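You operate a simulated robot arm through the tools that you are given. There is no shell and no other tool.

You are at the controls of a simulated two-armed robot. One attempt, no reset.

JOB
Clamp modules 57 and 26 in the rail with the green stop.
Fine: 57 goes next to the purple stop; lock the purple stop first and the green one last.

The check looks at the end state, three seconds after you hand in, the way a careful person would. Anything else that was tipped, shoved, dropped, spilled or broken makes it a failure.

ROBOT AND FRAMES
Two 7-joint arms with fingered hands on one trunk that stands fixed in place. Base frame: the origin is at the foot of the trunk, x ahead of it, y to its left, z up; the work surface is at about z = 800. Lengths are in mm, angles in rad, forces in N, time in s.
The left shoulder is at [54, 158, 1069], the right one opposite. With the tool pointing down near the work surface each hand reaches from about 440 to 840 mm from the base axis, measured 20 degrees to its own side. Payload 4 kg a hand.
Tool frame (each hand has its own): the origin (TCP) lies between the finger pads and is the grasp point; the fingertips stand 30 mm ahead of it; z points along the fingers, y is the line along which they close. The gripper opens to 104 mm; its body begins 35 mm behind the TCP. The gripper is a hand of 4 fingers: y runs from the thumb to the fingers, the wrist lies at [-15, -104, -178] in the tool frame.
Orientation is told as [roll, pitch, yaw] about the base's x, y, z axes, in that order, counted from this pose: with the fingers straight down and the wrist toward the robot, the tool's x, y and z point along [0, 1, 0], [1, 0, 0] and [0, 0, -1] of the base frame.

CONTROLS
- The arms move only by the tool drive_tool. It takes "left_series", "right_series" or both (then of equal length, played together; a hand with none holds still); each is a list of rows, each a list of 6 numbers: the shift along the tool's x, y, z in mm, then the turn, a rotation vector about the tool's x, y, z in rad. In form: [[tx, ty, tz, rx, ry, rz], ...]. A call has 1 to 20 rows; each row shifts and turns the commanded pose from where the row before left it, along the tool's axes as they then stand. Rows are played at 5 a second. More than 50 mm and 0.15 rad between two rows, and nothing of the call is played. Where a pose cannot be reached the arm comes as near as it can. A force on the tool above 50 N (or 10 N above the force at the start of the call, whichever is more), or a blocked arm, ends the call early, and 0.2 s more pass. In this call time passes only in rows, and 0.2 s behind the last. It gives the time, the measured TCP pose, the force on the tool (base axes), the opening and the grip force at its end, in the units of the frame above (readings bear some noise), with the torque about the TCP (base axes, N m) and any sound that the robot's microphone picked up.
- Cameras (640 x 400 px; columns grow to the right, rows downward): "scene" is now at [133.2, 24.2, 1248.3]; the picture's right is [0.26, -0.96, -0.00], its down [-0.50, -0.13, -0.86] and it looks along [0.83, 0.23, -0.51] (base axes); focal length 214 px, centre (320, 200). "left" rides on the left gripper at [-61, -92, -130] in its tool frame; the picture's right is [-0.81, -0.28, 0.52], its down [0.53, -0.71, 0.46] and it looks along [0.24, 0.64, 0.72] (tool axes); focal length 275 px, centre (320, 200). "right" rides on the right gripper at [61, -92, -130] in its tool frame; the picture's right is [-0.81, 0.27, -0.52], its down [-0.53, -0.71, 0.46] and it looks along [-0.24, 0.64, 0.72] (tool axes); focal length 275 px, centre (320, 200). There is no depth. A picture from a camera that has moved, and an enlarged one, comes with that camera's place and axes in the base frame and with its lens.
- get_image(camera): a new picture of that camera. The clock stands still meanwhile.
- lift_body(by): moves the trunk up (or, below 0, down) by that many mm; the arms and the scene camera ride with it, the base frame stays. It gives what a move gives, with no picture.
- move_fingers(index, middle, ring, thumb_bend, thumb_turn, hand): sets how far each is bent, from 0 (flat) to 100 (curled in); at 30 the hand is open as for a grip, at 70 the pads meet at the TCP. One left out holds its place. A second passes; each finger stops where it meets its share of the squeeze, and holds until it gets a number again. It is the only way to open and close the hand. It gives what a move gives, with no picture; readings hold the bend of each and the force on the fingers (four entries, about 0 where the hand has none), thumb and palm. thumb_turn goes from beside the hand (0) to across from the fingers (100), as for a grip.
- turn_head(pan, tilt): turns the head with the scene camera to pan (to the left, within 1.396 rad either way) and tilt (down, from -0.506 to 1.204), counted from straight ahead of the robot. It gives what a move gives.
- inspect(camera, box): a new picture of the part [left, top, right, bottom] of that camera's present view, enlarged. The clock stands still meanwhile.
- sign_off(): hands the job in; it is judged then, once.

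Places have to be worked out from the pictures, the camera data and where the tool is seen. Open the grippers and draw the arms clear of the work before you hand the job in, unless the task says otherwise.

The tools are called after ">>>" by a JSON object that holds its "name" and its "arguments". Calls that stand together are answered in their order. drive_tool: Moves the arms, as the interface text tells. Its arguments: {"type":"object","properties":{"left_series":{"type":"array"},"right_series":{"type":"array"}},"required":[]} The other tools are called the same way: lift_body (by) moves the trunk up or down; move_fingers (index, middle, ring, thumb_bend, thumb_turn, hand) moves the fingers one by one; turn_head (pan, tilt) turns the head that bears the scene camera; get_image (camera) takes a picture; inspect (camera, box) takes an enlarged picture of a part of a camera's view; sign_off () hands the job in.

At the start:

```text
t: 0.0
left_eef_pos: [399.8, 348.1, 1179.0]
left_orientation: [0.0, -0.001, 0.0]
left_contact_force: [0.4, 0.8, -0.1]
left_ft_torque: [-0.01, -0.01, 0.02]
left_gripper_width: 103.5
left_grip_force: 0.1
left_shape: jaw
left_bend: [30.0, 30.0, 30.0, 30.0, 98.0]
left_finger forces: [0.0, 0.0, 0.0, 0.1, 0.0, 0.0]
right_eef_pos: [626.6, -2.0, 1109.8]
right_orientation: [0.0, 0.001, 0.0]
right_contact_force: [0.7, 0.1, 0.1]
right_ft_torque: [-0.01, 0.02, 0.01]
right_gripper_width: 103.7
right_grip_force: 0.2
right_shape: jaw
right_bend: [30.0, 30.0, 30.0, 30.0, 98.0]
right_finger forces: [0.1, 0.0, 0.1, 0.0, 0.0, 0.0]
trunk travel left (down, up): [-275.0, 232.0]
head pan, tilt (commanded): [0.269, 0.527]
```

scene: 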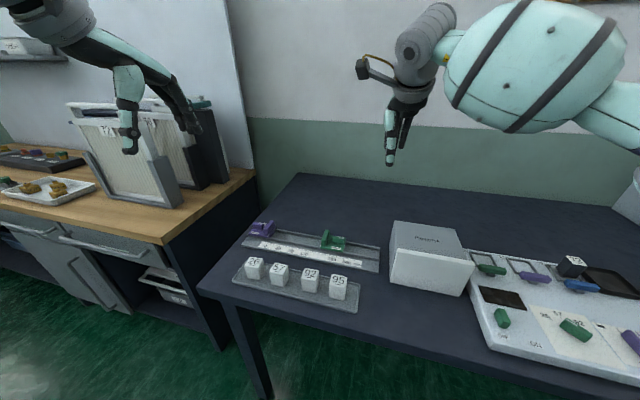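
right: 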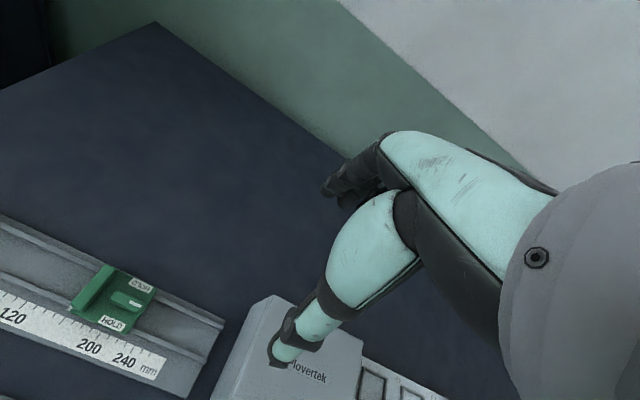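
left: 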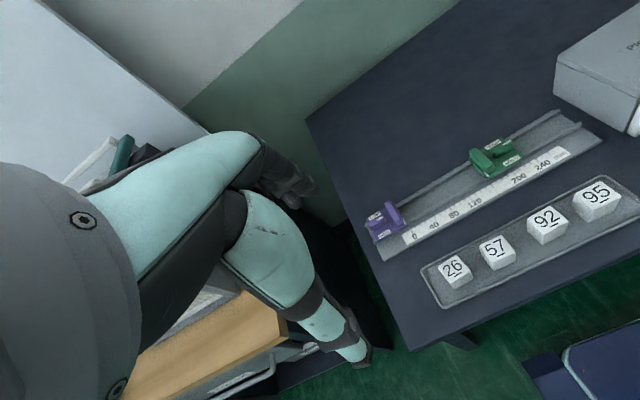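

The pictures show a rail with a purple stop at the left and a green stop nearer the middle, and a tray with cubes 26, 57, 92 and 95. I'll zoom in on these with the scene and left cameras before moving anything.

>>> {"name": "inspect", "arguments": {"camera": "scene", "box": [220, 200, 400, 320]}}

>>> {"name": "inspect", "arguments": {"camera": "left", "box": [350, 90, 640, 320]}}

>>> {"name": "inspect", "arguments": {"camera": "right", "box": [0, 200, 240, 400]}}

>>> {"name": "inspect", "arguments": {"camera": "scene", "box": [450, 230, 640, 360]}}

```text
3.33 times, centred on (310, 260) of scene
camera zoom: at [133.2, 24.2, 1248.3], right [0.26, -0.96, 0.0], down [-0.5, -0.13, -0.86], along [0.83, 0.23, -0.51], focal length 715 px, centre (353, 0)
```

zoom: 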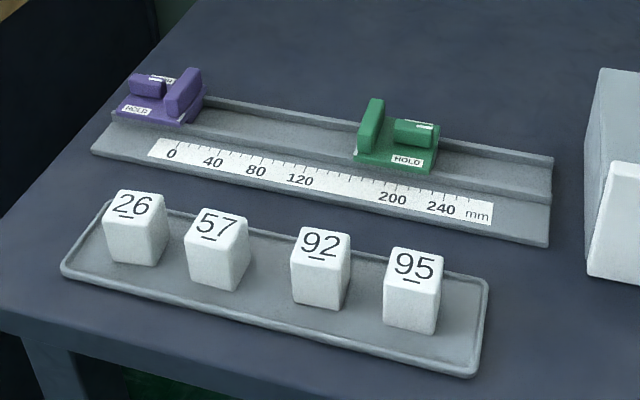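

```text
1.74 times, centred on (495, 205) of left
camera zoom: at [308.2, 288.0, 1310.0], right [-0.28, -0.81, -0.52], down [-0.71, 0.53, -0.46], along [0.64, 0.24, -0.72], focal length 479 px, centre (16, 191)
```

zoom: 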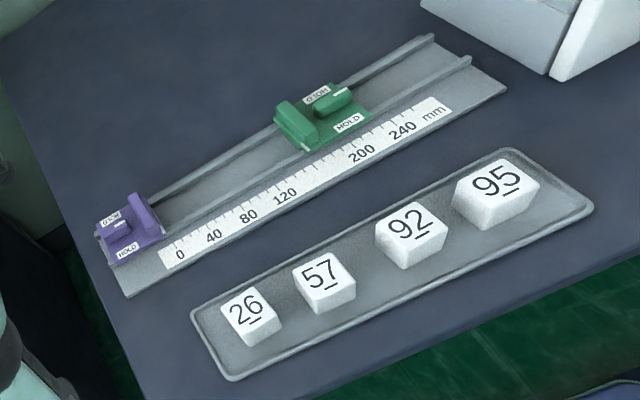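

```text
2.00 times, centred on (120, 300) of right
camera zoom: at [535.7, 58.6, 1240.1], right [0.27, -0.81, 0.52], down [-0.71, -0.53, -0.45], along [0.64, -0.24, -0.73], focal length 551 px, centre (720, 0)
```

zoom: 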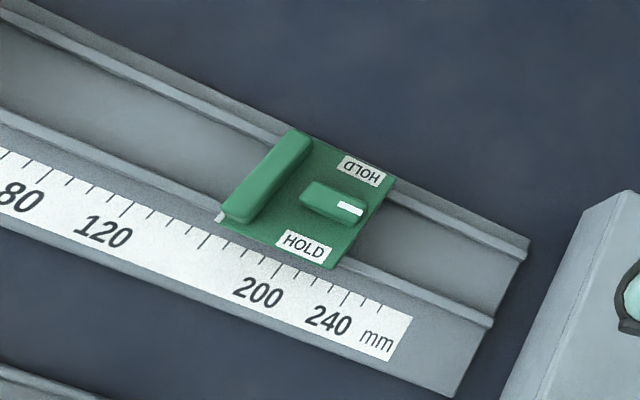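

```text
3.08 times, centred on (545, 295) of scene
camera zoom: at [133.2, 24.2, 1248.3], right [0.26, -0.96, 0.0], down [-0.5, -0.13, -0.86], along [0.83, 0.23, -0.51], focal length 660 px, centre (-372, -92)
```

zoom: 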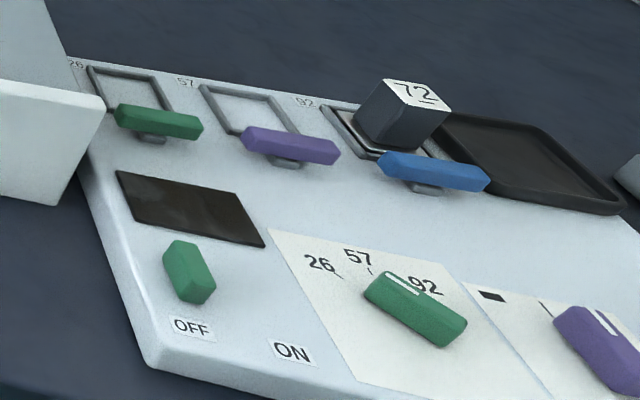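

The rail appears to run along base y at about x≈535–625, y≈-18…380, with cubes at x≈450. I'll turn the head to survey the rest of the surroundings before planning, then look closely at the rail.

>>> {"name": "turn_head", "arguments": {"pan": 0.35, "tilt": 0.85}}

>>> {"name": "get_image", "arguments": {"camera": "scene"}}

>>> {"name": "inspect", "arguments": {"camera": "scene", "box": [200, 100, 440, 250]}}

```text
t: 0.8
left_eef_pos: [385.0, 346.8, 1185.0]
left_orientation: [-0.001, -0.014, 0.0]
left_contact_force: [-0.1, -0.3, 0.3]
left_ft_torque: [-0.01, -0.01, -0.02]
left_gripper_width: 104.0
left_grip_force: 0.0
left_shape: jaw
left_bend: [30.0, 30.0, 30.0, 30.0, 98.0]
left_finger forces: [0.1, 0.0, 0.1, 0.0, 0.0, 0.0]
right_eef_pos: [612.4, -2.4, 1117.3]
right_orientation: [-0.001, -0.012, -0.002]
right_contact_force: [-0.1, 0.0, 0.4]
right_ft_torque: [0.02, -0.02, -0.02]
right_gripper_width: 103.7
right_grip_force: 0.1
right_shape: jaw
right_bend: [30.0, 30.0, 30.0, 30.0, 98.0]
right_finger forces: [0.0, 0.0, 0.0, 0.0, 0.1, 0.0]
trunk travel left (down, up): [-275.0, 232.0]
head pan, tilt (commanded): [0.351, 0.85]
```

```text
taken
camera scene: at [118.0, 27.2, 1221.2], right [0.34, -0.94, 0.0], down [-0.71, -0.26, -0.65], along [0.61, 0.23, -0.76], focal length 214 px, centre (320, 200)
```

scene: 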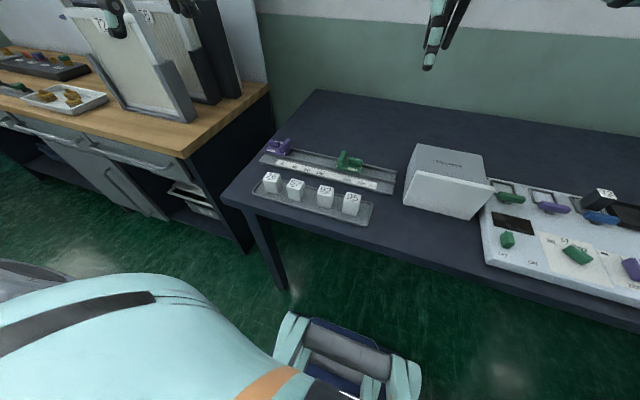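

```text
2.67 times, centred on (320, 175) of scene
camera zoom: at [118.0, 27.2, 1221.2], right [0.34, -0.94, 0.0], down [-0.71, -0.26, -0.65], along [0.61, 0.23, -0.76], focal length 572 px, centre (320, 267)
```

zoom: 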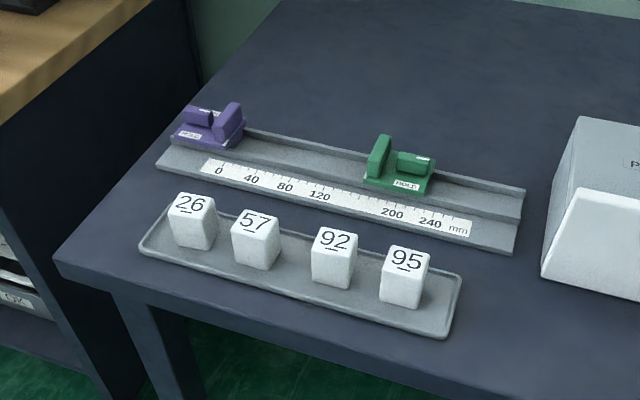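

Turning the head shifted the arms slightly, which I'll keep in mind. I'll check the left and right sides for other rails or notices before working.

>>> {"name": "turn_head", "arguments": {"pan": 0.9, "tilt": 0.6}}

>>> {"name": "get_image", "arguments": {"camera": "scene"}}

>>> {"name": "turn_head", "arguments": {"pan": -0.4, "tilt": 0.6}}

>>> {"name": "get_image", "arguments": {"camera": "scene"}}

>>> {"name": "turn_head", "arguments": {"pan": 0.35, "tilt": 0.7}}

>>> {"name": "get_image", "arguments": {"camera": "scene"}}

```text
t: 1.8
left_eef_pos: [387.2, 346.7, 1183.9]
left_orientation: [0.002, -0.013, 0.0]
left_contact_force: [0.0, 0.0, 0.6]
left_ft_torque: [-0.01, 0.02, 0.0]
left_gripper_width: 103.8
left_grip_force: 0.2
left_shape: jaw
left_bend: [30.0, 30.0, 30.0, 30.0, 98.0]
left_finger forces: [0.1, 0.1, 0.0, 0.0, 0.0, 0.0]
right_eef_pos: [612.8, -2.6, 1116.1]
right_orientation: [0.0, -0.011, 0.0]
right_contact_force: [-0.2, 0.5, 0.1]
right_ft_torque: [0.01, -0.04, -0.03]
right_gripper_width: 103.7
right_grip_force: 0.0
right_shape: jaw
right_bend: [30.0, 30.0, 30.0, 30.0, 98.0]
right_finger forces: [0.0, 0.1, 0.0, 0.1, 0.0, 0.0]
trunk travel left (down, up): [-275.0, 232.0]
head pan, tilt (commanded): [0.901, 0.6]
```

```text
taken
camera scene: at [100.9, 69.5, 1242.1], right [0.78, -0.62, -0.01], down [-0.36, -0.44, -0.82], along [0.51, 0.65, -0.57], focal length 214 px, centre (320, 200)
```

scene: 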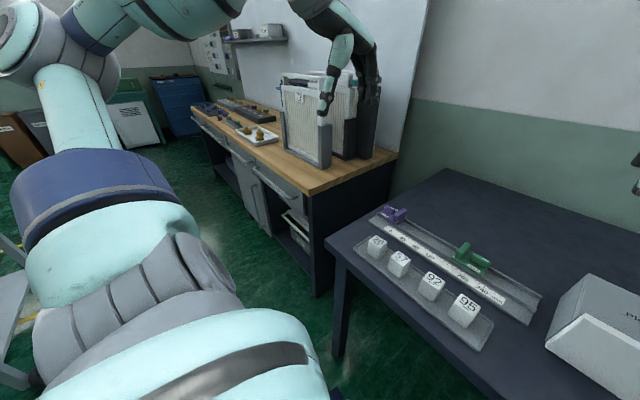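

```text
t: 3.3
left_eef_pos: [386.0, 347.8, 1184.0]
left_orientation: [0.0, -0.012, 0.001]
left_contact_force: [0.5, -1.0, -0.4]
left_ft_torque: [-0.01, -0.04, 0.0]
left_gripper_width: 103.8
left_grip_force: 0.0
left_shape: jaw
left_bend: [30.0, 30.0, 30.0, 30.0, 98.0]
left_finger forces: [0.1, 0.1, 0.0, 0.0, 0.1, 0.0]
right_eef_pos: [613.8, -2.7, 1117.2]
right_orientation: [0.0, -0.012, -0.003]
right_contact_force: [-0.4, 0.2, 0.3]
right_ft_torque: [0.01, 0.0, -0.03]
right_gripper_width: 103.9
right_grip_force: 0.0
right_shape: jaw
right_bend: [30.0, 30.0, 30.0, 30.0, 98.0]
right_finger forces: [0.1, 0.0, 0.0, 0.1, 0.0, 0.1]
trunk travel left (down, up): [-275.0, 232.0]
head pan, tilt (commanded): [-0.4, 0.6]
```

```text
taken
camera scene: at [127.4, -34.1, 1241.8], right [-0.39, -0.92, 0.01], down [-0.53, 0.22, -0.82], along [0.75, -0.32, -0.58], focal length 214 px, centre (320, 200)
```

scene: 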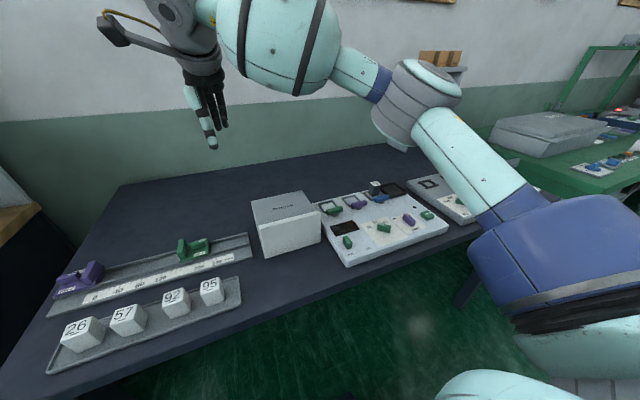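

```text
t: 4.4
left_eef_pos: [386.3, 347.3, 1184.0]
left_orientation: [0.0, -0.012, 0.001]
left_contact_force: [0.1, -0.4, -0.1]
left_ft_torque: [-0.02, -0.03, -0.02]
left_gripper_width: 103.9
left_grip_force: 0.0
left_shape: jaw
left_bend: [30.0, 30.0, 30.0, 30.0, 98.0]
left_finger forces: [0.0, 0.0, 0.1, 0.0, 0.0, 0.0]
right_eef_pos: [613.6, -2.9, 1116.1]
right_orientation: [0.0, -0.013, -0.001]
right_contact_force: [0.3, -0.6, -0.2]
right_ft_torque: [0.01, 0.0, 0.0]
right_gripper_width: 103.9
right_grip_force: 0.0
right_shape: jaw
right_bend: [30.0, 30.0, 30.0, 30.0, 98.0]
right_finger forces: [0.1, 0.0, 0.0, 0.1, 0.1, 0.0]
trunk travel left (down, up): [-275.0, 232.0]
head pan, tilt (commanded): [0.351, 0.7]
```

```text
taken
camera scene: at [125.6, 29.4, 1233.2], right [0.34, -0.94, 0.0], down [-0.62, -0.22, -0.76], along [0.71, 0.26, -0.65], focal length 214 px, centre (320, 200)
```

scene: 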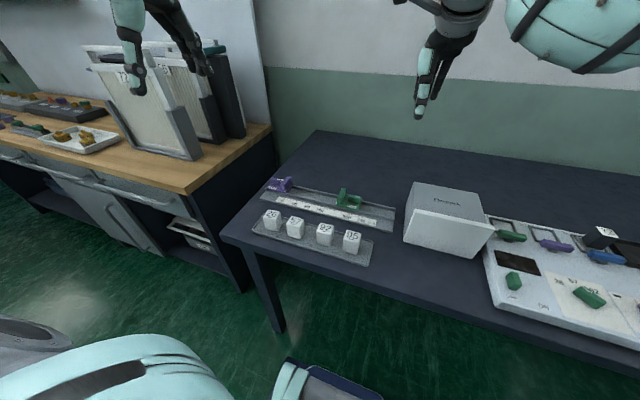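

There's just the one rail, with a purple stop at its left end and a green stop at about 150 on the scale. I'll bring the left hand to a viewpoint above the rail's left end for closer pictures.

>>> {"name": "drive_tool", "arguments": {"left_series": [[-2, 18, 44, 0, 0, 0], [-2, 18, 44, 0, 0, 0], [-2, 18, 44, 0, 0, 0], [-2, 18, 44, 0, 0, 0], [-2, 18, 44, 0, 0, 0]]}}

>>> {"name": "get_image", "arguments": {"camera": "left"}}

>>> {"name": "get_image", "arguments": {"camera": "scene"}}

```text
t: 5.6
left_eef_pos: [480.9, 333.1, 964.0]
left_orientation: [0.0, -0.011, 0.0]
left_contact_force: [-0.2, 0.5, 0.1]
left_ft_torque: [0.0, 0.03, 0.0]
left_gripper_width: 104.1
left_grip_force: 0.0
left_shape: jaw
left_bend: [30.0, 30.0, 30.0, 30.0, 98.0]
left_finger forces: [0.0, 0.1, 0.0, 0.0, 0.1, 0.0]
right_eef_pos: [614.7, -3.6, 1116.8]
right_orientation: [0.0, -0.01, 0.0]
right_contact_force: [-0.4, 0.4, 0.1]
right_ft_torque: [-0.02, 0.01, 0.02]
right_gripper_width: 104.1
right_grip_force: 0.1
right_shape: jaw
right_bend: [30.0, 30.0, 30.0, 30.0, 98.0]
right_finger forces: [0.1, 0.0, 0.1, 0.0, 0.1, 0.1]
trunk travel left (down, up): [-275.0, 232.0]
head pan, tilt (commanded): [0.351, 0.7]
```

```text
taken
camera left: at [386.6, 273.6, 1094.4], right [-0.27, -0.81, -0.52], down [-0.71, 0.53, -0.46], along [0.65, 0.24, -0.72], focal length 275 px, centre (320, 200)
```

left: 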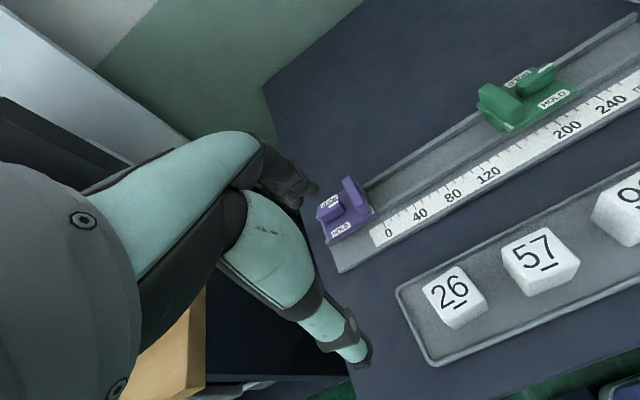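

```text
taken
camera scene: at [126.9, 29.6, 1233.0], right [0.34, -0.94, 0.0], down [-0.62, -0.22, -0.76], along [0.71, 0.26, -0.65], focal length 214 px, centre (320, 200)
```

scene: 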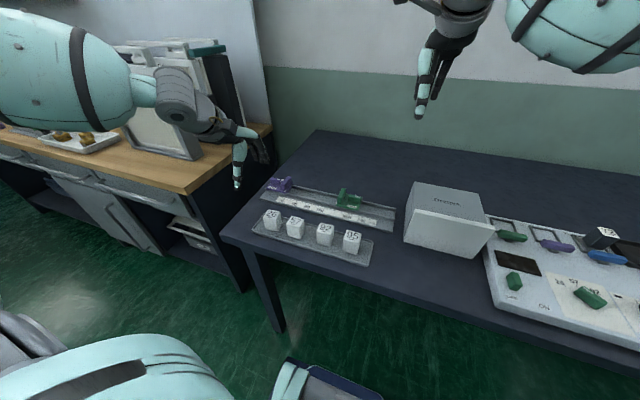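

The left hand is now at about [481, 333, 964] and both stops and cubes 26 and 57 are in view. I'll enlarge the stops to read their levers and labels, and the cubes for sizes.

>>> {"name": "inspect", "arguments": {"camera": "left", "box": [300, 150, 460, 250]}}

>>> {"name": "inspect", "arguments": {"camera": "left", "box": [460, 40, 620, 140]}}

>>> {"name": "inspect", "arguments": {"camera": "left", "box": [390, 190, 640, 370]}}

```text
4.00 times, centred on (380, 200) of left
camera zoom: at [386.6, 273.6, 1094.4], right [-0.27, -0.81, -0.52], down [-0.71, 0.53, -0.46], along [0.65, 0.24, -0.72], focal length 1101 px, centre (80, 200)
```

zoom: 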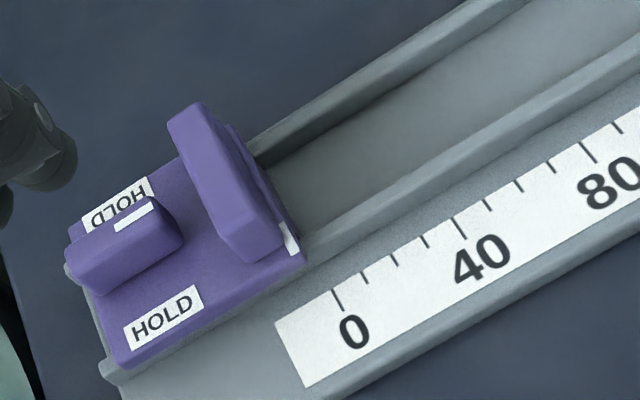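

```text
4.00 times, centred on (540, 90) of left
camera zoom: at [386.6, 273.6, 1094.4], right [-0.27, -0.81, -0.52], down [-0.71, 0.53, -0.46], along [0.65, 0.24, -0.72], focal length 1101 px, centre (-560, 640)
```

zoom: 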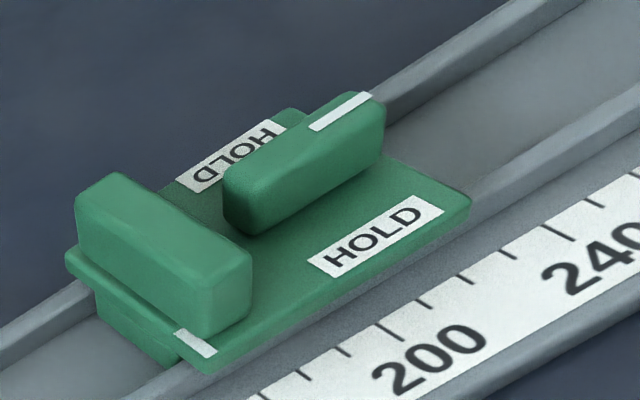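

```text
2.22 times, centred on (515, 280) of left
camera zoom: at [386.6, 273.6, 1094.4], right [-0.27, -0.81, -0.52], down [-0.71, 0.53, -0.46], along [0.65, 0.24, -0.72], focal length 612 px, centre (-113, 22)
```

zoom: 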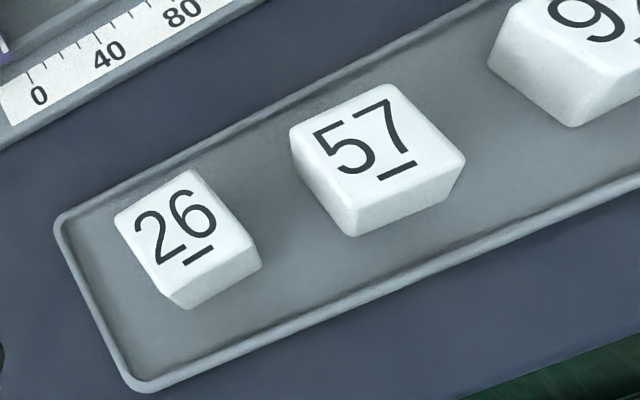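

The levers' white marks point right along the rail (free), and the HOLD labels lie on the near and far sides, so a quarter turn locks. I'll look at the hand itself to see how its fingers sit, since only thumb plus one finger can fit around a lever.

>>> {"name": "inspect", "arguments": {"camera": "scene", "box": [150, 50, 310, 210]}}

>>> {"name": "inspect", "arguments": {"camera": "scene", "box": [240, 160, 400, 280]}}

```text
2.50 times, centred on (230, 130) of scene
camera zoom: at [126.9, 29.6, 1233.0], right [0.34, -0.94, 0.0], down [-0.62, -0.22, -0.76], along [0.71, 0.26, -0.65], focal length 536 px, centre (545, 375)
```

zoom: 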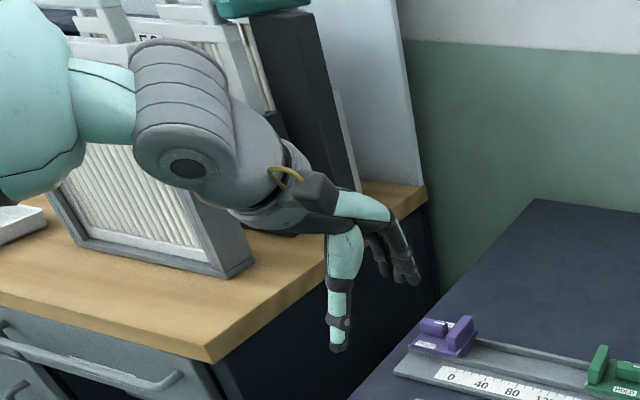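

```text
3.33 times, centred on (320, 220) of scene
camera zoom: at [126.9, 29.6, 1233.0], right [0.34, -0.94, 0.0], down [-0.62, -0.22, -0.76], along [0.71, 0.26, -0.65], focal length 715 px, centre (320, 133)
```

zoom: 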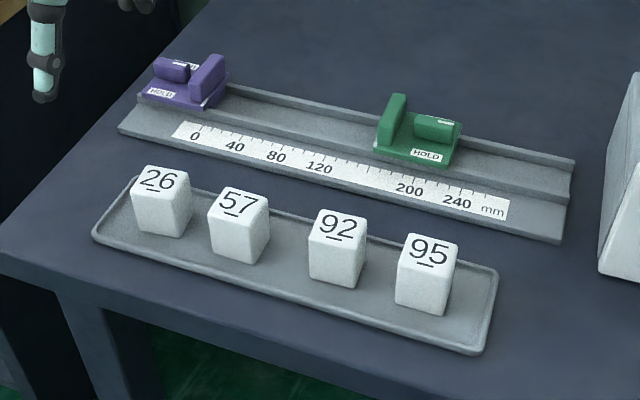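

The thumb hangs straight down and the fingers arch over from the far side. At this safe height I'll test curling middle and ring away so only index and thumb remain for the lever pinch.

>>> {"name": "move_fingers", "arguments": {"hand": "left", "middle": 0, "ring": 0}}

>>> {"name": "inspect", "arguments": {"camera": "scene", "box": [200, 90, 300, 190]}}

>>> {"name": "get_image", "arguments": {"camera": "left"}}

>>> {"name": "move_fingers", "arguments": {"hand": "left", "middle": 100, "ring": 100}}

>>> {"name": "inspect", "arguments": {"camera": "scene", "box": [200, 90, 300, 190]}}

>>> {"name": "get_image", "arguments": {"camera": "left"}}

```text
t: 6.6
left_eef_pos: [479.7, 331.9, 966.5]
left_orientation: [0.001, -0.012, -0.001]
left_contact_force: [-0.4, 0.1, 0.1]
left_ft_torque: [0.0, -0.02, -0.02]
left_gripper_width: 103.3
left_grip_force: 0.1
left_shape: fingers
left_bend: [30.0, 0.0, 0.0, 30.0, 98.0]
left_finger forces: [0.0, 0.0, 0.1, 0.0, 0.0, 0.0]
right_eef_pos: [614.6, -2.5, 1117.5]
right_orientation: [0.0, -0.012, -0.001]
right_contact_force: [-0.4, 0.2, -0.2]
right_ft_torque: [0.02, -0.03, 0.01]
right_gripper_width: 104.1
right_grip_force: 0.0
right_shape: jaw
right_bend: [30.0, 30.0, 30.0, 30.0, 98.0]
right_finger forces: [0.0, 0.1, 0.0, 0.0, 0.0, 0.0]
trunk travel left (down, up): [-275.0, 232.0]
head pan, tilt (commanded): [0.351, 0.7]
```

```text
4.00 times, centred on (250, 140) of scene
camera zoom: at [125.9, 29.5, 1233.2], right [0.34, -0.94, 0.0], down [-0.62, -0.22, -0.76], along [0.71, 0.26, -0.65], focal length 858 px, centre (600, 440)
```

zoom: 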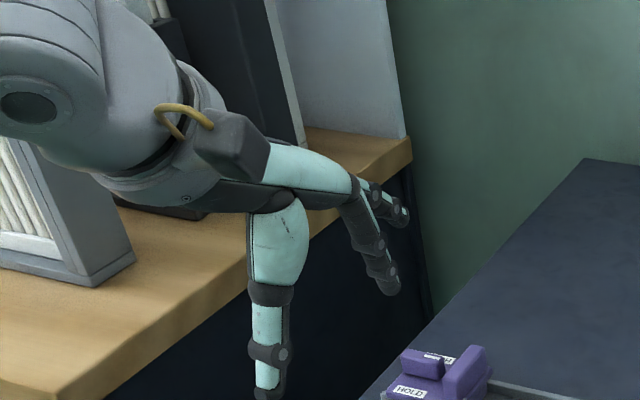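

```text
taken
camera left: at [385.9, 273.7, 1095.5], right [-0.27, -0.81, -0.52], down [-0.71, 0.53, -0.46], along [0.65, 0.24, -0.72], focal length 275 px, centre (320, 200)
```

left: 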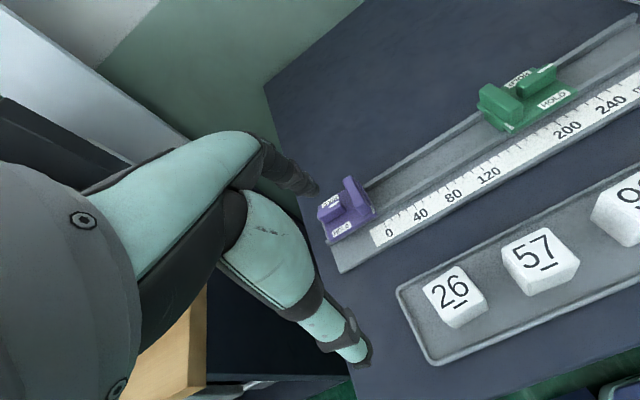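

```text
t: 7.6
left_eef_pos: [479.5, 334.0, 966.8]
left_orientation: [0.0, -0.012, 0.0]
left_contact_force: [0.2, 0.4, 0.5]
left_ft_torque: [-0.01, -0.01, -0.02]
left_gripper_width: 102.9
left_grip_force: 0.0
left_shape: fingers
left_bend: [30.0, 100.0, 100.0, 30.0, 98.0]
left_finger forces: [0.0, 0.0, 0.1, 0.0, 0.0, 0.0]
right_eef_pos: [613.6, -3.4, 1117.2]
right_orientation: [0.001, -0.012, -0.002]
right_contact_force: [0.0, 0.0, -0.3]
right_ft_torque: [0.03, -0.01, 0.01]
right_gripper_width: 103.8
right_grip_force: 0.0
right_shape: jaw
right_bend: [30.0, 30.0, 30.0, 30.0, 98.0]
right_finger forces: [0.0, 0.0, 0.0, 0.1, 0.0, 0.0]
trunk travel left (down, up): [-275.0, 232.0]
head pan, tilt (commanded): [0.351, 0.7]
```

```text
4.00 times, centred on (250, 140) of scene
camera zoom: at [125.7, 29.5, 1233.2], right [0.34, -0.94, 0.0], down [-0.62, -0.22, -0.76], along [0.71, 0.26, -0.65], focal length 858 px, centre (600, 440)
```

zoom: 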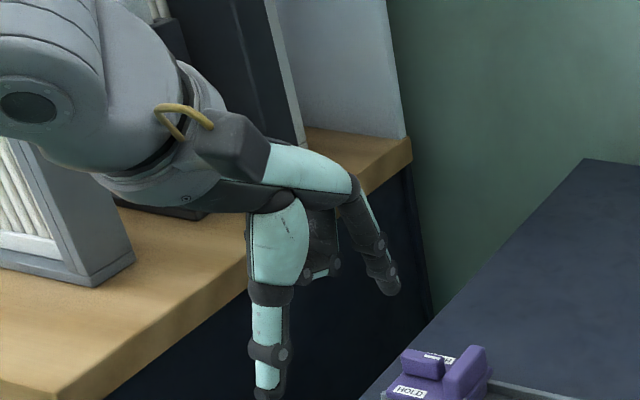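

```text
taken
camera left: at [385.7, 273.6, 1095.6], right [-0.27, -0.81, -0.52], down [-0.71, 0.53, -0.46], along [0.65, 0.24, -0.72], focal length 275 px, centre (320, 200)
```

left: 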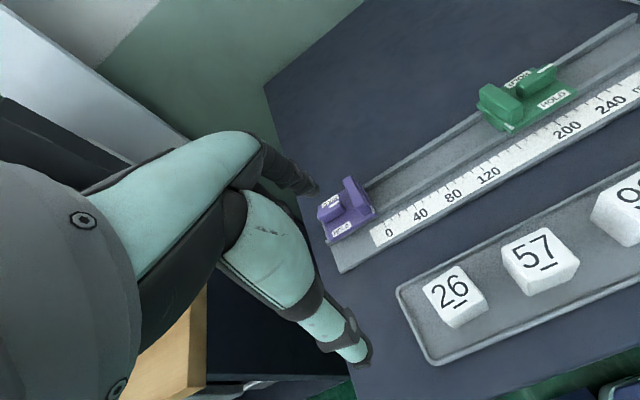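

With middle and ring curled, index and thumb form a two-finger pinch. I'll close them most of the way in free air to see where the pads meet relative to the TCP.

>>> {"name": "move_fingers", "arguments": {"hand": "left", "index": 60, "thumb_bend": 60}}

>>> {"name": "get_image", "arguments": {"camera": "left"}}

>>> {"name": "inspect", "arguments": {"camera": "left", "box": [220, 150, 380, 290]}}

>>> {"name": "inspect", "arguments": {"camera": "scene", "box": [200, 90, 300, 190]}}

```text
t: 8.6
left_eef_pos: [479.5, 332.3, 965.6]
left_orientation: [0.0, -0.012, 0.0]
left_contact_force: [-0.6, 0.1, 0.9]
left_ft_torque: [0.0, -0.04, 0.0]
left_gripper_width: 26.7
left_grip_force: 0.1
left_shape: fingers
left_bend: [60.0, 100.0, 100.0, 60.0, 98.0]
left_finger forces: [0.1, 0.0, 0.0, 0.0, 0.0, 0.0]
right_eef_pos: [613.4, -2.8, 1115.8]
right_orientation: [0.0, -0.013, -0.001]
right_contact_force: [0.3, -0.1, -0.9]
right_ft_torque: [0.01, 0.0, -0.05]
right_gripper_width: 104.0
right_grip_force: 0.1
right_shape: jaw
right_bend: [30.0, 30.0, 30.0, 30.0, 98.0]
right_finger forces: [0.0, 0.0, 0.0, 0.0, 0.1, 0.0]
trunk travel left (down, up): [-275.0, 232.0]
head pan, tilt (commanded): [0.351, 0.7]
```

```text
taken
camera left: at [385.7, 273.6, 1095.6], right [-0.27, -0.81, -0.52], down [-0.71, 0.53, -0.46], along [0.65, 0.24, -0.72], focal length 275 px, centre (320, 200)
```

left: 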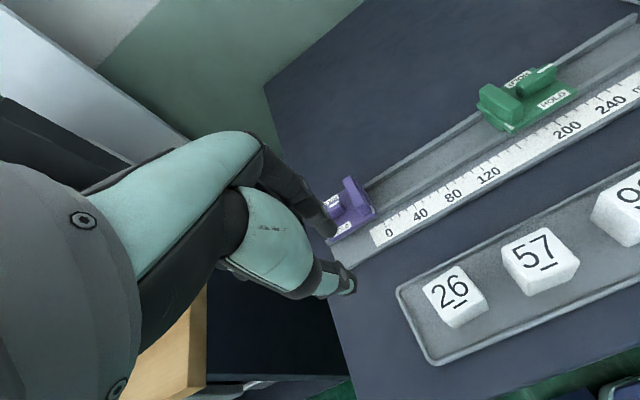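

```text
2.86 times, centred on (300, 220) of left
camera zoom: at [385.7, 273.6, 1095.6], right [-0.27, -0.81, -0.52], down [-0.71, 0.53, -0.46], along [0.65, 0.24, -0.72], focal length 786 px, centre (377, 143)
```

zoom: 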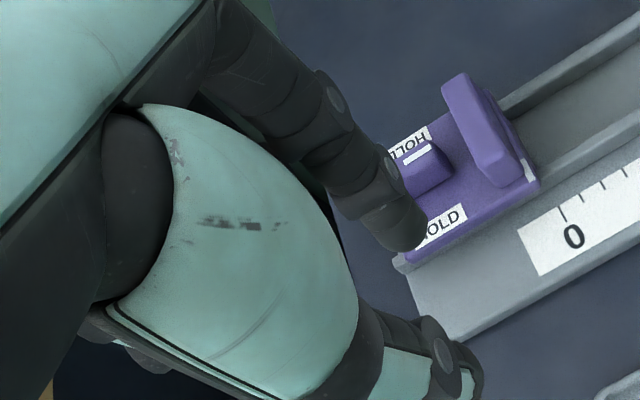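

```text
4.00 times, centred on (250, 140) of scene
camera zoom: at [125.7, 29.5, 1233.2], right [0.34, -0.94, 0.0], down [-0.62, -0.22, -0.76], along [0.71, 0.26, -0.65], focal length 858 px, centre (600, 440)
```

zoom: 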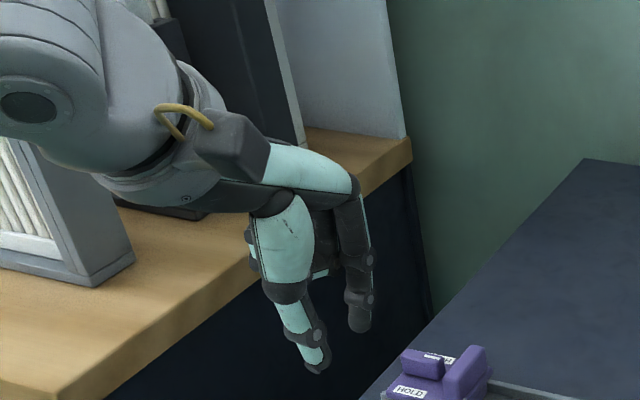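

The pads come together close to the TCP, with the index at tool x about -10. I'll move the left hand up and to the left of the purple stop so the camera gets a close, unobstructed view of it.

>>> {"name": "drive_tool", "arguments": {"left_series": [[34.7, 26.7, 11, 0, 0, 0], [34.7, 26.7, 11, 0, 0, 0], [34.7, 26.7, 11, 0, 0, 0]]}}

>>> {"name": "get_image", "arguments": {"camera": "left"}}

>>> {"name": "inspect", "arguments": {"camera": "left", "box": [360, 120, 560, 270]}}

```text
t: 9.4
left_eef_pos: [561.8, 441.6, 934.8]
left_orientation: [-0.002, -0.013, -0.002]
left_contact_force: [0.9, 0.5, 0.4]
left_ft_torque: [-0.04, 0.0, 0.01]
left_gripper_width: 26.4
left_grip_force: 0.1
left_shape: fingers
left_bend: [60.0, 100.0, 100.0, 60.0, 98.0]
left_finger forces: [0.0, 0.1, 0.1, 0.0, 0.1, 0.1]
right_eef_pos: [613.5, -2.2, 1116.7]
right_orientation: [-0.001, -0.01, -0.002]
right_contact_force: [0.0, -0.1, -0.2]
right_ft_torque: [0.0, 0.03, -0.03]
right_gripper_width: 103.8
right_grip_force: 0.2
right_shape: jaw
right_bend: [30.0, 30.0, 30.0, 30.0, 98.0]
right_finger forces: [0.1, 0.0, 0.1, 0.0, 0.1, 0.0]
trunk travel left (down, up): [-275.0, 232.0]
head pan, tilt (commanded): [0.351, 0.7]
```

```text
taken
camera left: at [467.5, 382.6, 1064.2], right [-0.27, -0.81, -0.52], down [-0.71, 0.53, -0.46], along [0.65, 0.24, -0.72], focal length 275 px, centre (320, 200)
```

left: 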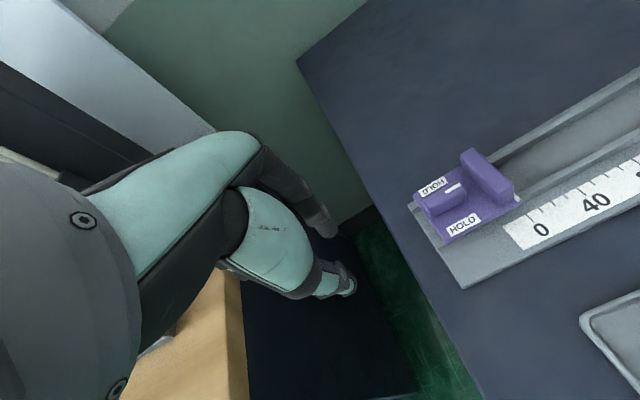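

```text
2.67 times, centred on (460, 195) of left
camera zoom: at [467.5, 382.6, 1064.2], right [-0.27, -0.81, -0.52], down [-0.71, 0.53, -0.46], along [0.65, 0.24, -0.72], focal length 734 px, centre (-53, 213)
```

zoom: 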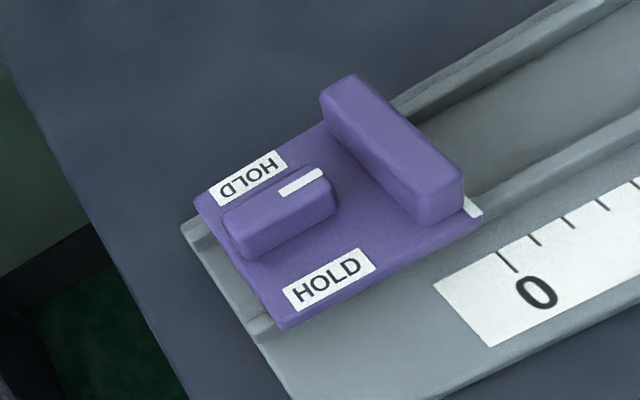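

The lever is about 32 mm long and 12 mm wide, pivoting midway between the two HOLD labels. I estimate its top centre at [592, 350, 842], so I'll bring the pinch above it at a safe height and look.

>>> {"name": "drive_tool", "arguments": {"left_series": [[-28, 10, 10, 0, 0, 0], [-28, 10, 10, 0, 0, 0], [-28, 10, 10, 0, 0, 0]]}}

>>> {"name": "get_image", "arguments": {"camera": "left"}}

>>> {"name": "inspect", "arguments": {"camera": "scene", "box": [230, 130, 350, 220]}}

```text
t: 10.2
left_eef_pos: [590.9, 357.4, 901.4]
left_orientation: [0.001, -0.012, 0.001]
left_contact_force: [-1.5, -0.1, -0.5]
left_ft_torque: [-0.04, 0.01, -0.01]
left_gripper_width: 26.5
left_grip_force: 0.1
left_shape: fingers
left_bend: [60.0, 100.0, 100.0, 60.0, 98.0]
left_finger forces: [0.0, 0.0, 0.1, 0.0, 0.0, 0.1]
right_eef_pos: [614.4, -2.4, 1116.5]
right_orientation: [0.001, -0.01, -0.003]
right_contact_force: [-0.7, 0.1, -0.5]
right_ft_torque: [-0.01, 0.05, 0.01]
right_gripper_width: 104.0
right_grip_force: 0.0
right_shape: jaw
right_bend: [30.0, 30.0, 30.0, 30.0, 98.0]
right_finger forces: [0.0, 0.0, 0.0, 0.0, 0.0, 0.1]
trunk travel left (down, up): [-275.0, 232.0]
head pan, tilt (commanded): [0.351, 0.7]
```

```text
taken
camera left: at [496.4, 297.6, 1030.3], right [-0.27, -0.81, -0.52], down [-0.71, 0.53, -0.46], along [0.65, 0.24, -0.72], focal length 275 px, centre (320, 200)
```

left: 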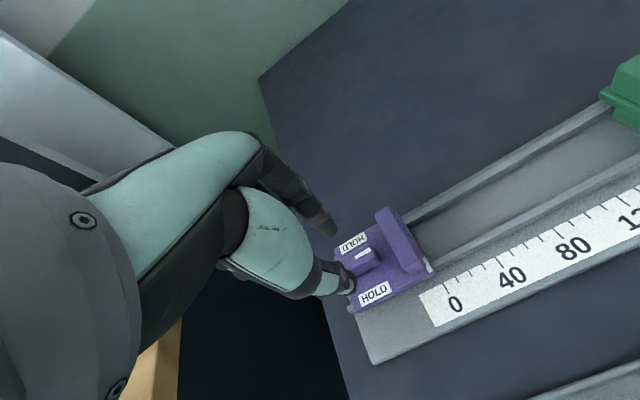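

```text
4.44 times, centred on (290, 175) of scene
camera zoom: at [126.3, 28.6, 1233.2], right [0.34, -0.94, -0.01], down [-0.62, -0.22, -0.76], along [0.71, 0.26, -0.65], focal length 953 px, centre (453, 311)
```

zoom: 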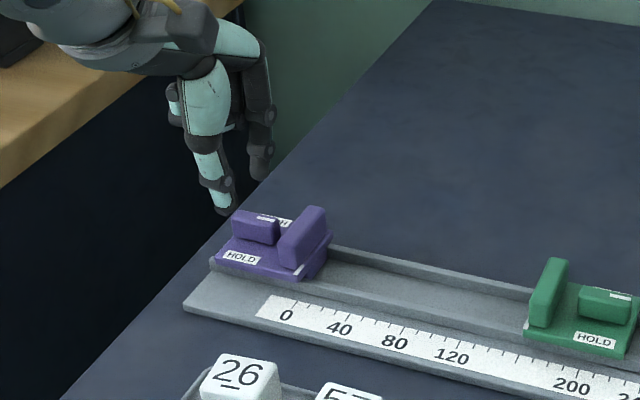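

The hand is now above the purple lever with the fingertips about 30 mm over it. I'll enlarge the view to measure the lever's exact location relative to the fingers.

>>> {"name": "inspect", "arguments": {"camera": "left", "box": [300, 190, 460, 320]}}

```text
3.08 times, centred on (380, 255) of left
camera zoom: at [496.4, 297.6, 1030.3], right [-0.27, -0.81, -0.52], down [-0.71, 0.53, -0.46], along [0.65, 0.24, -0.72], focal length 847 px, centre (135, 31)
```

zoom: 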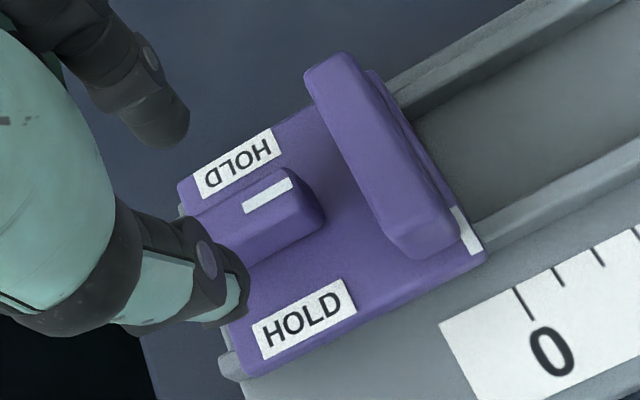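

Plate top works out at z≈825 and the lever top at z≈842, with the pivot at about [594, 351]; the fingertips reach about 35 mm beyond the TCP. Before touching, I'll open the pinch a little, and test in the air that the left arm can make the quarter turn here.

>>> {"name": "move_fingers", "arguments": {"hand": "left", "index": 54, "thumb_bend": 54}}

>>> {"name": "drive_tool", "arguments": {"left_series": [[-2.5, 4, 0, 0, 0, 0], [-0.2, 0.66, 0, 0, 0, 0.15], [-0.2, 0.66, 0, 0, 0, 0.15], [-0.2, 0.66, 0, 0, 0, 0.15], [-0.2, 0.66, 0, 0, 0, 0.15], [-0.2, 0.66, 0, 0, 0, 0.15], [-0.2, 0.66, 0, 0, 0, 0.15], [-0.2, 0.66, 0, 0, 0, 0.15], [-0.2, 0.66, 0, 0, 0, 0.15], [-0.2, 0.66, 0, 0, 0, 0.15], [-0.2, 0.66, 0, 0, 0, 0.15], [-0.1, 0.3, 0, 0, 0, 0.07], [0, 0, 0, 0, 0, 0]]}}

>>> {"name": "get_image", "arguments": {"camera": "left"}}

>>> {"name": "get_image", "arguments": {"camera": "scene"}}

```text
t: 11.2
left_eef_pos: [589.3, 358.2, 900.6]
left_orientation: [0.001, -0.012, 0.0]
left_contact_force: [-0.9, 0.5, -0.2]
left_ft_torque: [-0.01, 0.03, 0.0]
left_gripper_width: 41.2
left_grip_force: 0.1
left_shape: fingers
left_bend: [54.0, 100.0, 100.0, 54.0, 98.0]
left_finger forces: [0.0, 0.1, 0.0, 0.0, 0.0, 0.0]
right_eef_pos: [613.6, -2.8, 1117.2]
right_orientation: [0.001, -0.013, -0.002]
right_contact_force: [0.6, -0.1, -1.2]
right_ft_torque: [0.01, 0.0, 0.02]
right_gripper_width: 103.9
right_grip_force: 0.1
right_shape: jaw
right_bend: [30.0, 30.0, 30.0, 30.0, 98.0]
right_finger forces: [0.0, 0.0, 0.1, 0.1, 0.0, 0.0]
trunk travel left (down, up): [-275.0, 232.0]
head pan, tilt (commanded): [0.351, 0.7]
```

```text
t: 14.0
left_eef_pos: [597.7, 349.5, 903.4]
left_orientation: [0.013, 0.0, -1.57]
left_contact_force: [-0.4, -0.4, 0.2]
left_ft_torque: [0.0, -0.02, -0.03]
left_gripper_width: 41.2
left_grip_force: 0.1
left_shape: fingers
left_bend: [54.0, 100.0, 100.0, 54.0, 98.0]
left_finger forces: [0.0, 0.0, 0.0, 0.0, 0.0, 0.1]
right_eef_pos: [613.8, -2.8, 1117.7]
right_orientation: [0.001, -0.012, -0.002]
right_contact_force: [-1.2, -0.2, 0.2]
right_ft_torque: [0.03, 0.03, 0.03]
right_gripper_width: 103.6
right_grip_force: 0.0
right_shape: jaw
right_bend: [30.0, 30.0, 30.0, 30.0, 98.0]
right_finger forces: [0.0, 0.0, 0.0, 0.0, 0.0, 0.0]
trunk travel left (down, up): [-275.0, 232.0]
head pan, tilt (commanded): [0.351, 0.7]
```

```text
taken
camera left: at [534.7, 442.7, 1033.8], right [-0.8, 0.27, -0.53], down [0.54, 0.71, -0.45], along [0.25, -0.65, -0.72], focal length 275 px, centre (320, 200)
```

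left: 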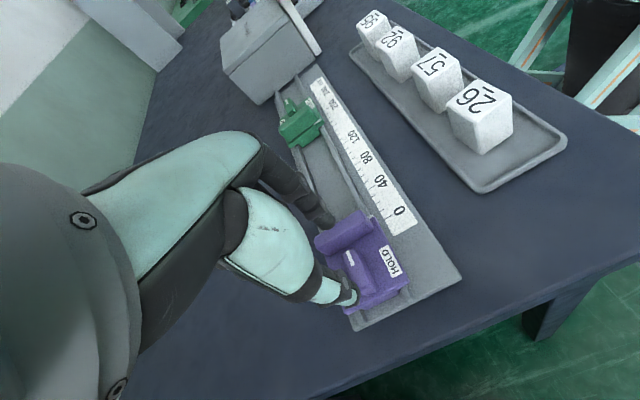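

```text
taken
camera scene: at [125.8, 29.6, 1233.2], right [0.34, -0.94, 0.0], down [-0.62, -0.22, -0.76], along [0.71, 0.26, -0.65], focal length 214 px, centre (320, 200)
```

scene: 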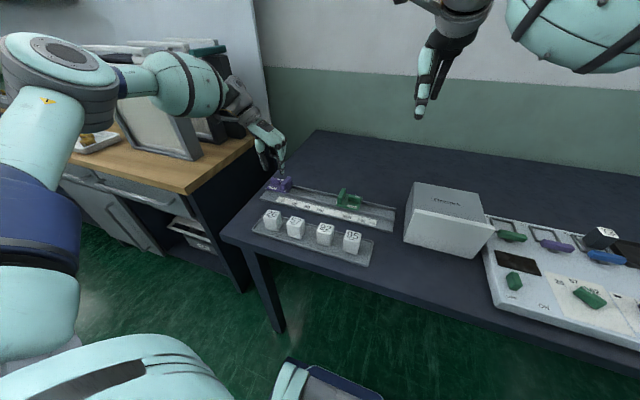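

The quarter turn is reachable: the hand is at yaw -1.57 with no contact. This view from the other side also helps, so I'll enlarge it to refine the geometry of lever and wall.

>>> {"name": "inspect", "arguments": {"camera": "left", "box": [280, 180, 440, 320]}}

>>> {"name": "inspect", "arguments": {"camera": "scene", "box": [230, 110, 330, 210]}}

```text
2.86 times, centred on (360, 250) of left
camera zoom: at [534.7, 442.7, 1033.8], right [-0.8, 0.27, -0.53], down [0.54, 0.71, -0.45], along [0.25, -0.65, -0.72], focal length 786 px, centre (206, 57)
```

zoom: 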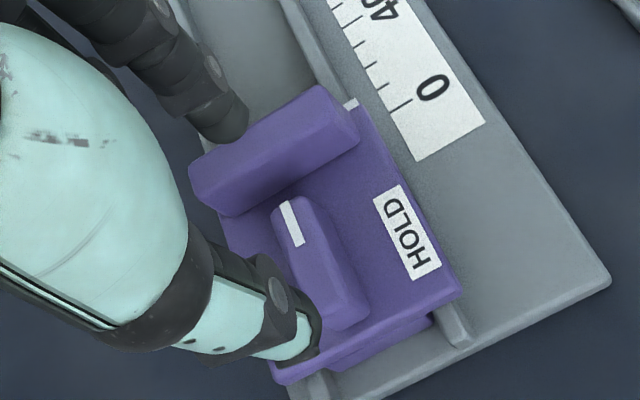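

```text
4.00 times, centred on (280, 160) of scene
camera zoom: at [125.8, 29.6, 1233.2], right [0.34, -0.94, 0.0], down [-0.62, -0.22, -0.76], along [0.71, 0.26, -0.65], focal length 858 px, centre (480, 360)
```

zoom: 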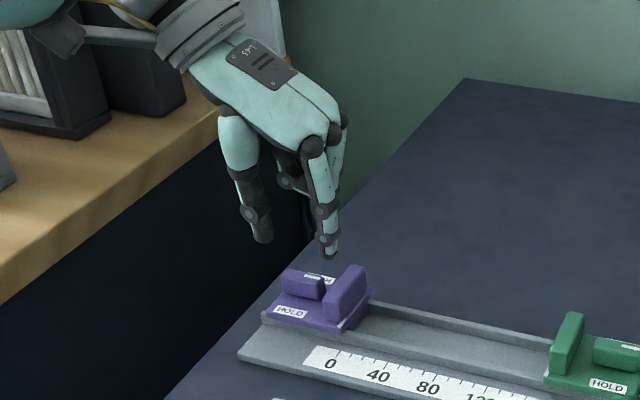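

From this side the lever centre comes out at about [594, 351] and the curled fingers stay well above the wall. I'll turn back to yaw 0, keeping the pinch point over the pivot.

>>> {"name": "drive_tool", "arguments": {"left_series": [[0.1, -0.68, 0, 0, 0, -0.15], [0.1, -0.68, 0, 0, 0, -0.15], [0.1, -0.68, 0, 0, 0, -0.15], [0.1, -0.68, 0, 0, 0, -0.15], [0.1, -0.68, 0, 0, 0, -0.15], [0.1, -0.68, 0, 0, 0, -0.15], [0.1, -0.68, 0, 0, 0, -0.15], [0.1, -0.68, 0, 0, 0, -0.15], [0.1, -0.68, 0, 0, 0, -0.15], [0.1, -0.68, 0, 0, 0, -0.15], [0.05, -0.3, 0, 0, 0, -0.07], [0, 0, 0, 0, 0, 0]]}}

>>> {"name": "inspect", "arguments": {"camera": "left", "box": [280, 180, 440, 320]}}

```text
t: 16.6
left_eef_pos: [595.6, 355.3, 905.0]
left_orientation: [-0.001, -0.012, -0.001]
left_contact_force: [-0.5, 0.3, 0.4]
left_ft_torque: [-0.02, -0.02, 0.01]
left_gripper_width: 41.0
left_grip_force: 0.1
left_shape: fingers
left_bend: [54.0, 100.0, 100.0, 54.0, 98.0]
left_finger forces: [0.0, 0.0, 0.0, 0.1, 0.1, 0.0]
right_eef_pos: [612.3, -4.2, 1117.3]
right_orientation: [0.001, -0.012, -0.002]
right_contact_force: [0.0, -0.1, -0.6]
right_ft_torque: [-0.01, -0.01, 0.04]
right_gripper_width: 103.9
right_grip_force: 0.0
right_shape: jaw
right_bend: [30.0, 30.0, 30.0, 30.0, 98.0]
right_finger forces: [0.1, 0.0, 0.0, 0.0, 0.1, 0.0]
trunk travel left (down, up): [-275.0, 232.0]
head pan, tilt (commanded): [0.351, 0.7]
```

```text
2.86 times, centred on (360, 250) of left
camera zoom: at [501.0, 295.7, 1034.5], right [-0.27, -0.81, -0.52], down [-0.71, 0.53, -0.46], along [0.65, 0.24, -0.72], focal length 786 px, centre (206, 57)
```

zoom: 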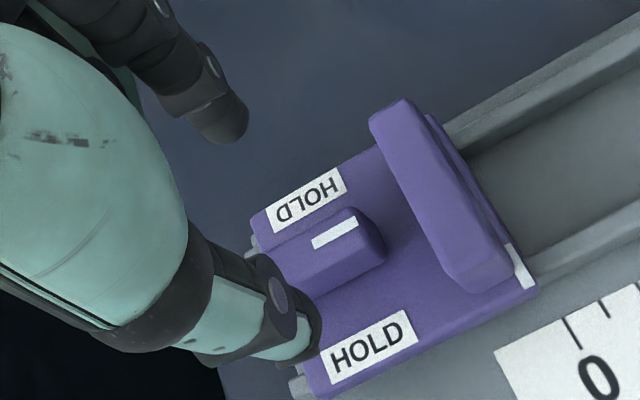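

TCP is at [595.6, 355.3, 905] with the pinch opened to 41 mm. I'll descend 36 mm in small steps so the fingertips straddle the lever without touching the plate, watching the force.

>>> {"name": "drive_tool", "arguments": {"left_series": [[0.5, 0, 12, 0, 0, 0], [0, 0, 12, 0, 0, 0], [0, 0, 6, 0, 0, 0], [0, 0, 6, 0, 0, 0], [0, 0, 0, 0, 0, 0]]}}

>>> {"name": "get_image", "arguments": {"camera": "left"}}

>>> {"name": "inspect", "arguments": {"camera": "left", "box": [260, 170, 400, 310]}}

>>> {"name": "inspect", "arguments": {"camera": "scene", "box": [240, 130, 320, 210]}}

```text
t: 17.8
left_eef_pos: [595.9, 354.5, 869.7]
left_orientation: [-0.004, -0.014, -0.001]
left_contact_force: [-0.4, 0.3, -0.1]
left_ft_torque: [-0.01, 0.01, 0.0]
left_gripper_width: 41.0
left_grip_force: 0.0
left_shape: fingers
left_bend: [54.0, 100.0, 100.0, 54.0, 98.0]
left_finger forces: [0.1, 0.0, 0.1, 0.1, 0.1, 0.0]
right_eef_pos: [614.3, -2.7, 1116.6]
right_orientation: [-0.001, -0.012, 0.001]
right_contact_force: [0.5, 0.5, 0.3]
right_ft_torque: [-0.01, 0.01, -0.01]
right_gripper_width: 104.0
right_grip_force: 0.0
right_shape: jaw
right_bend: [30.0, 30.0, 30.0, 30.0, 98.0]
right_finger forces: [0.1, 0.0, 0.0, 0.0, 0.1, 0.0]
trunk travel left (down, up): [-275.0, 232.0]
head pan, tilt (commanded): [0.351, 0.7]
```

```text
taken
camera left: at [501.6, 295.0, 997.4], right [-0.27, -0.81, -0.52], down [-0.71, 0.53, -0.47], along [0.65, 0.24, -0.72], focal length 275 px, centre (320, 200)
```

left: 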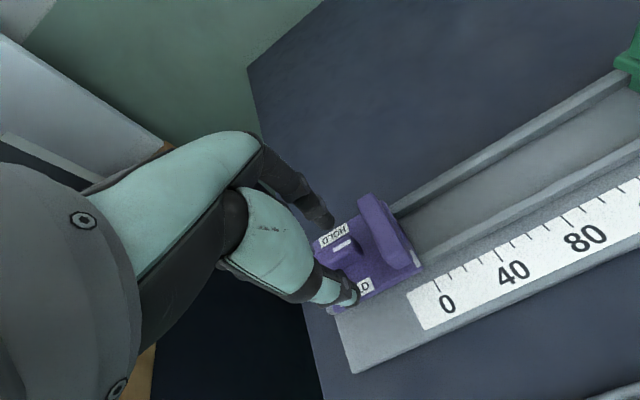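

```text
2.86 times, centred on (330, 240) of left
camera zoom: at [501.6, 295.0, 997.4], right [-0.27, -0.81, -0.52], down [-0.71, 0.53, -0.47], along [0.65, 0.24, -0.72], focal length 786 px, centre (291, 86)
```

zoom: 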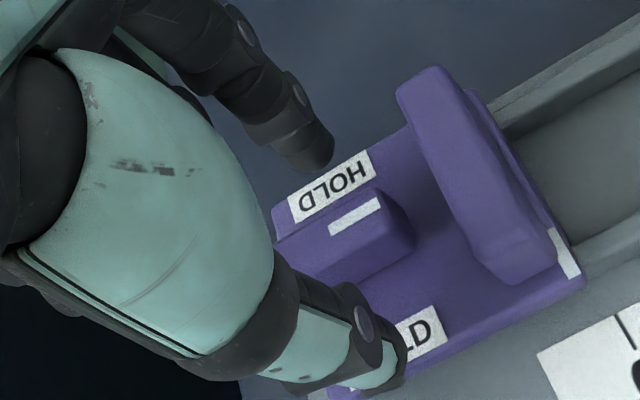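

```text
5.00 times, centred on (280, 170) of scene
camera zoom: at [125.8, 29.4, 1233.2], right [0.34, -0.94, 0.0], down [-0.62, -0.22, -0.76], along [0.71, 0.26, -0.65], focal length 1072 px, centre (520, 350)
```

zoom: 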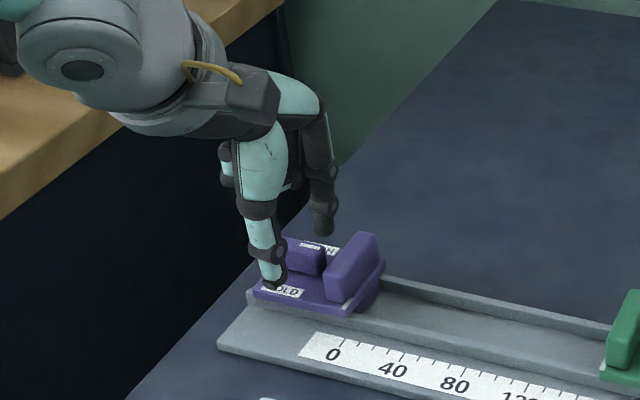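

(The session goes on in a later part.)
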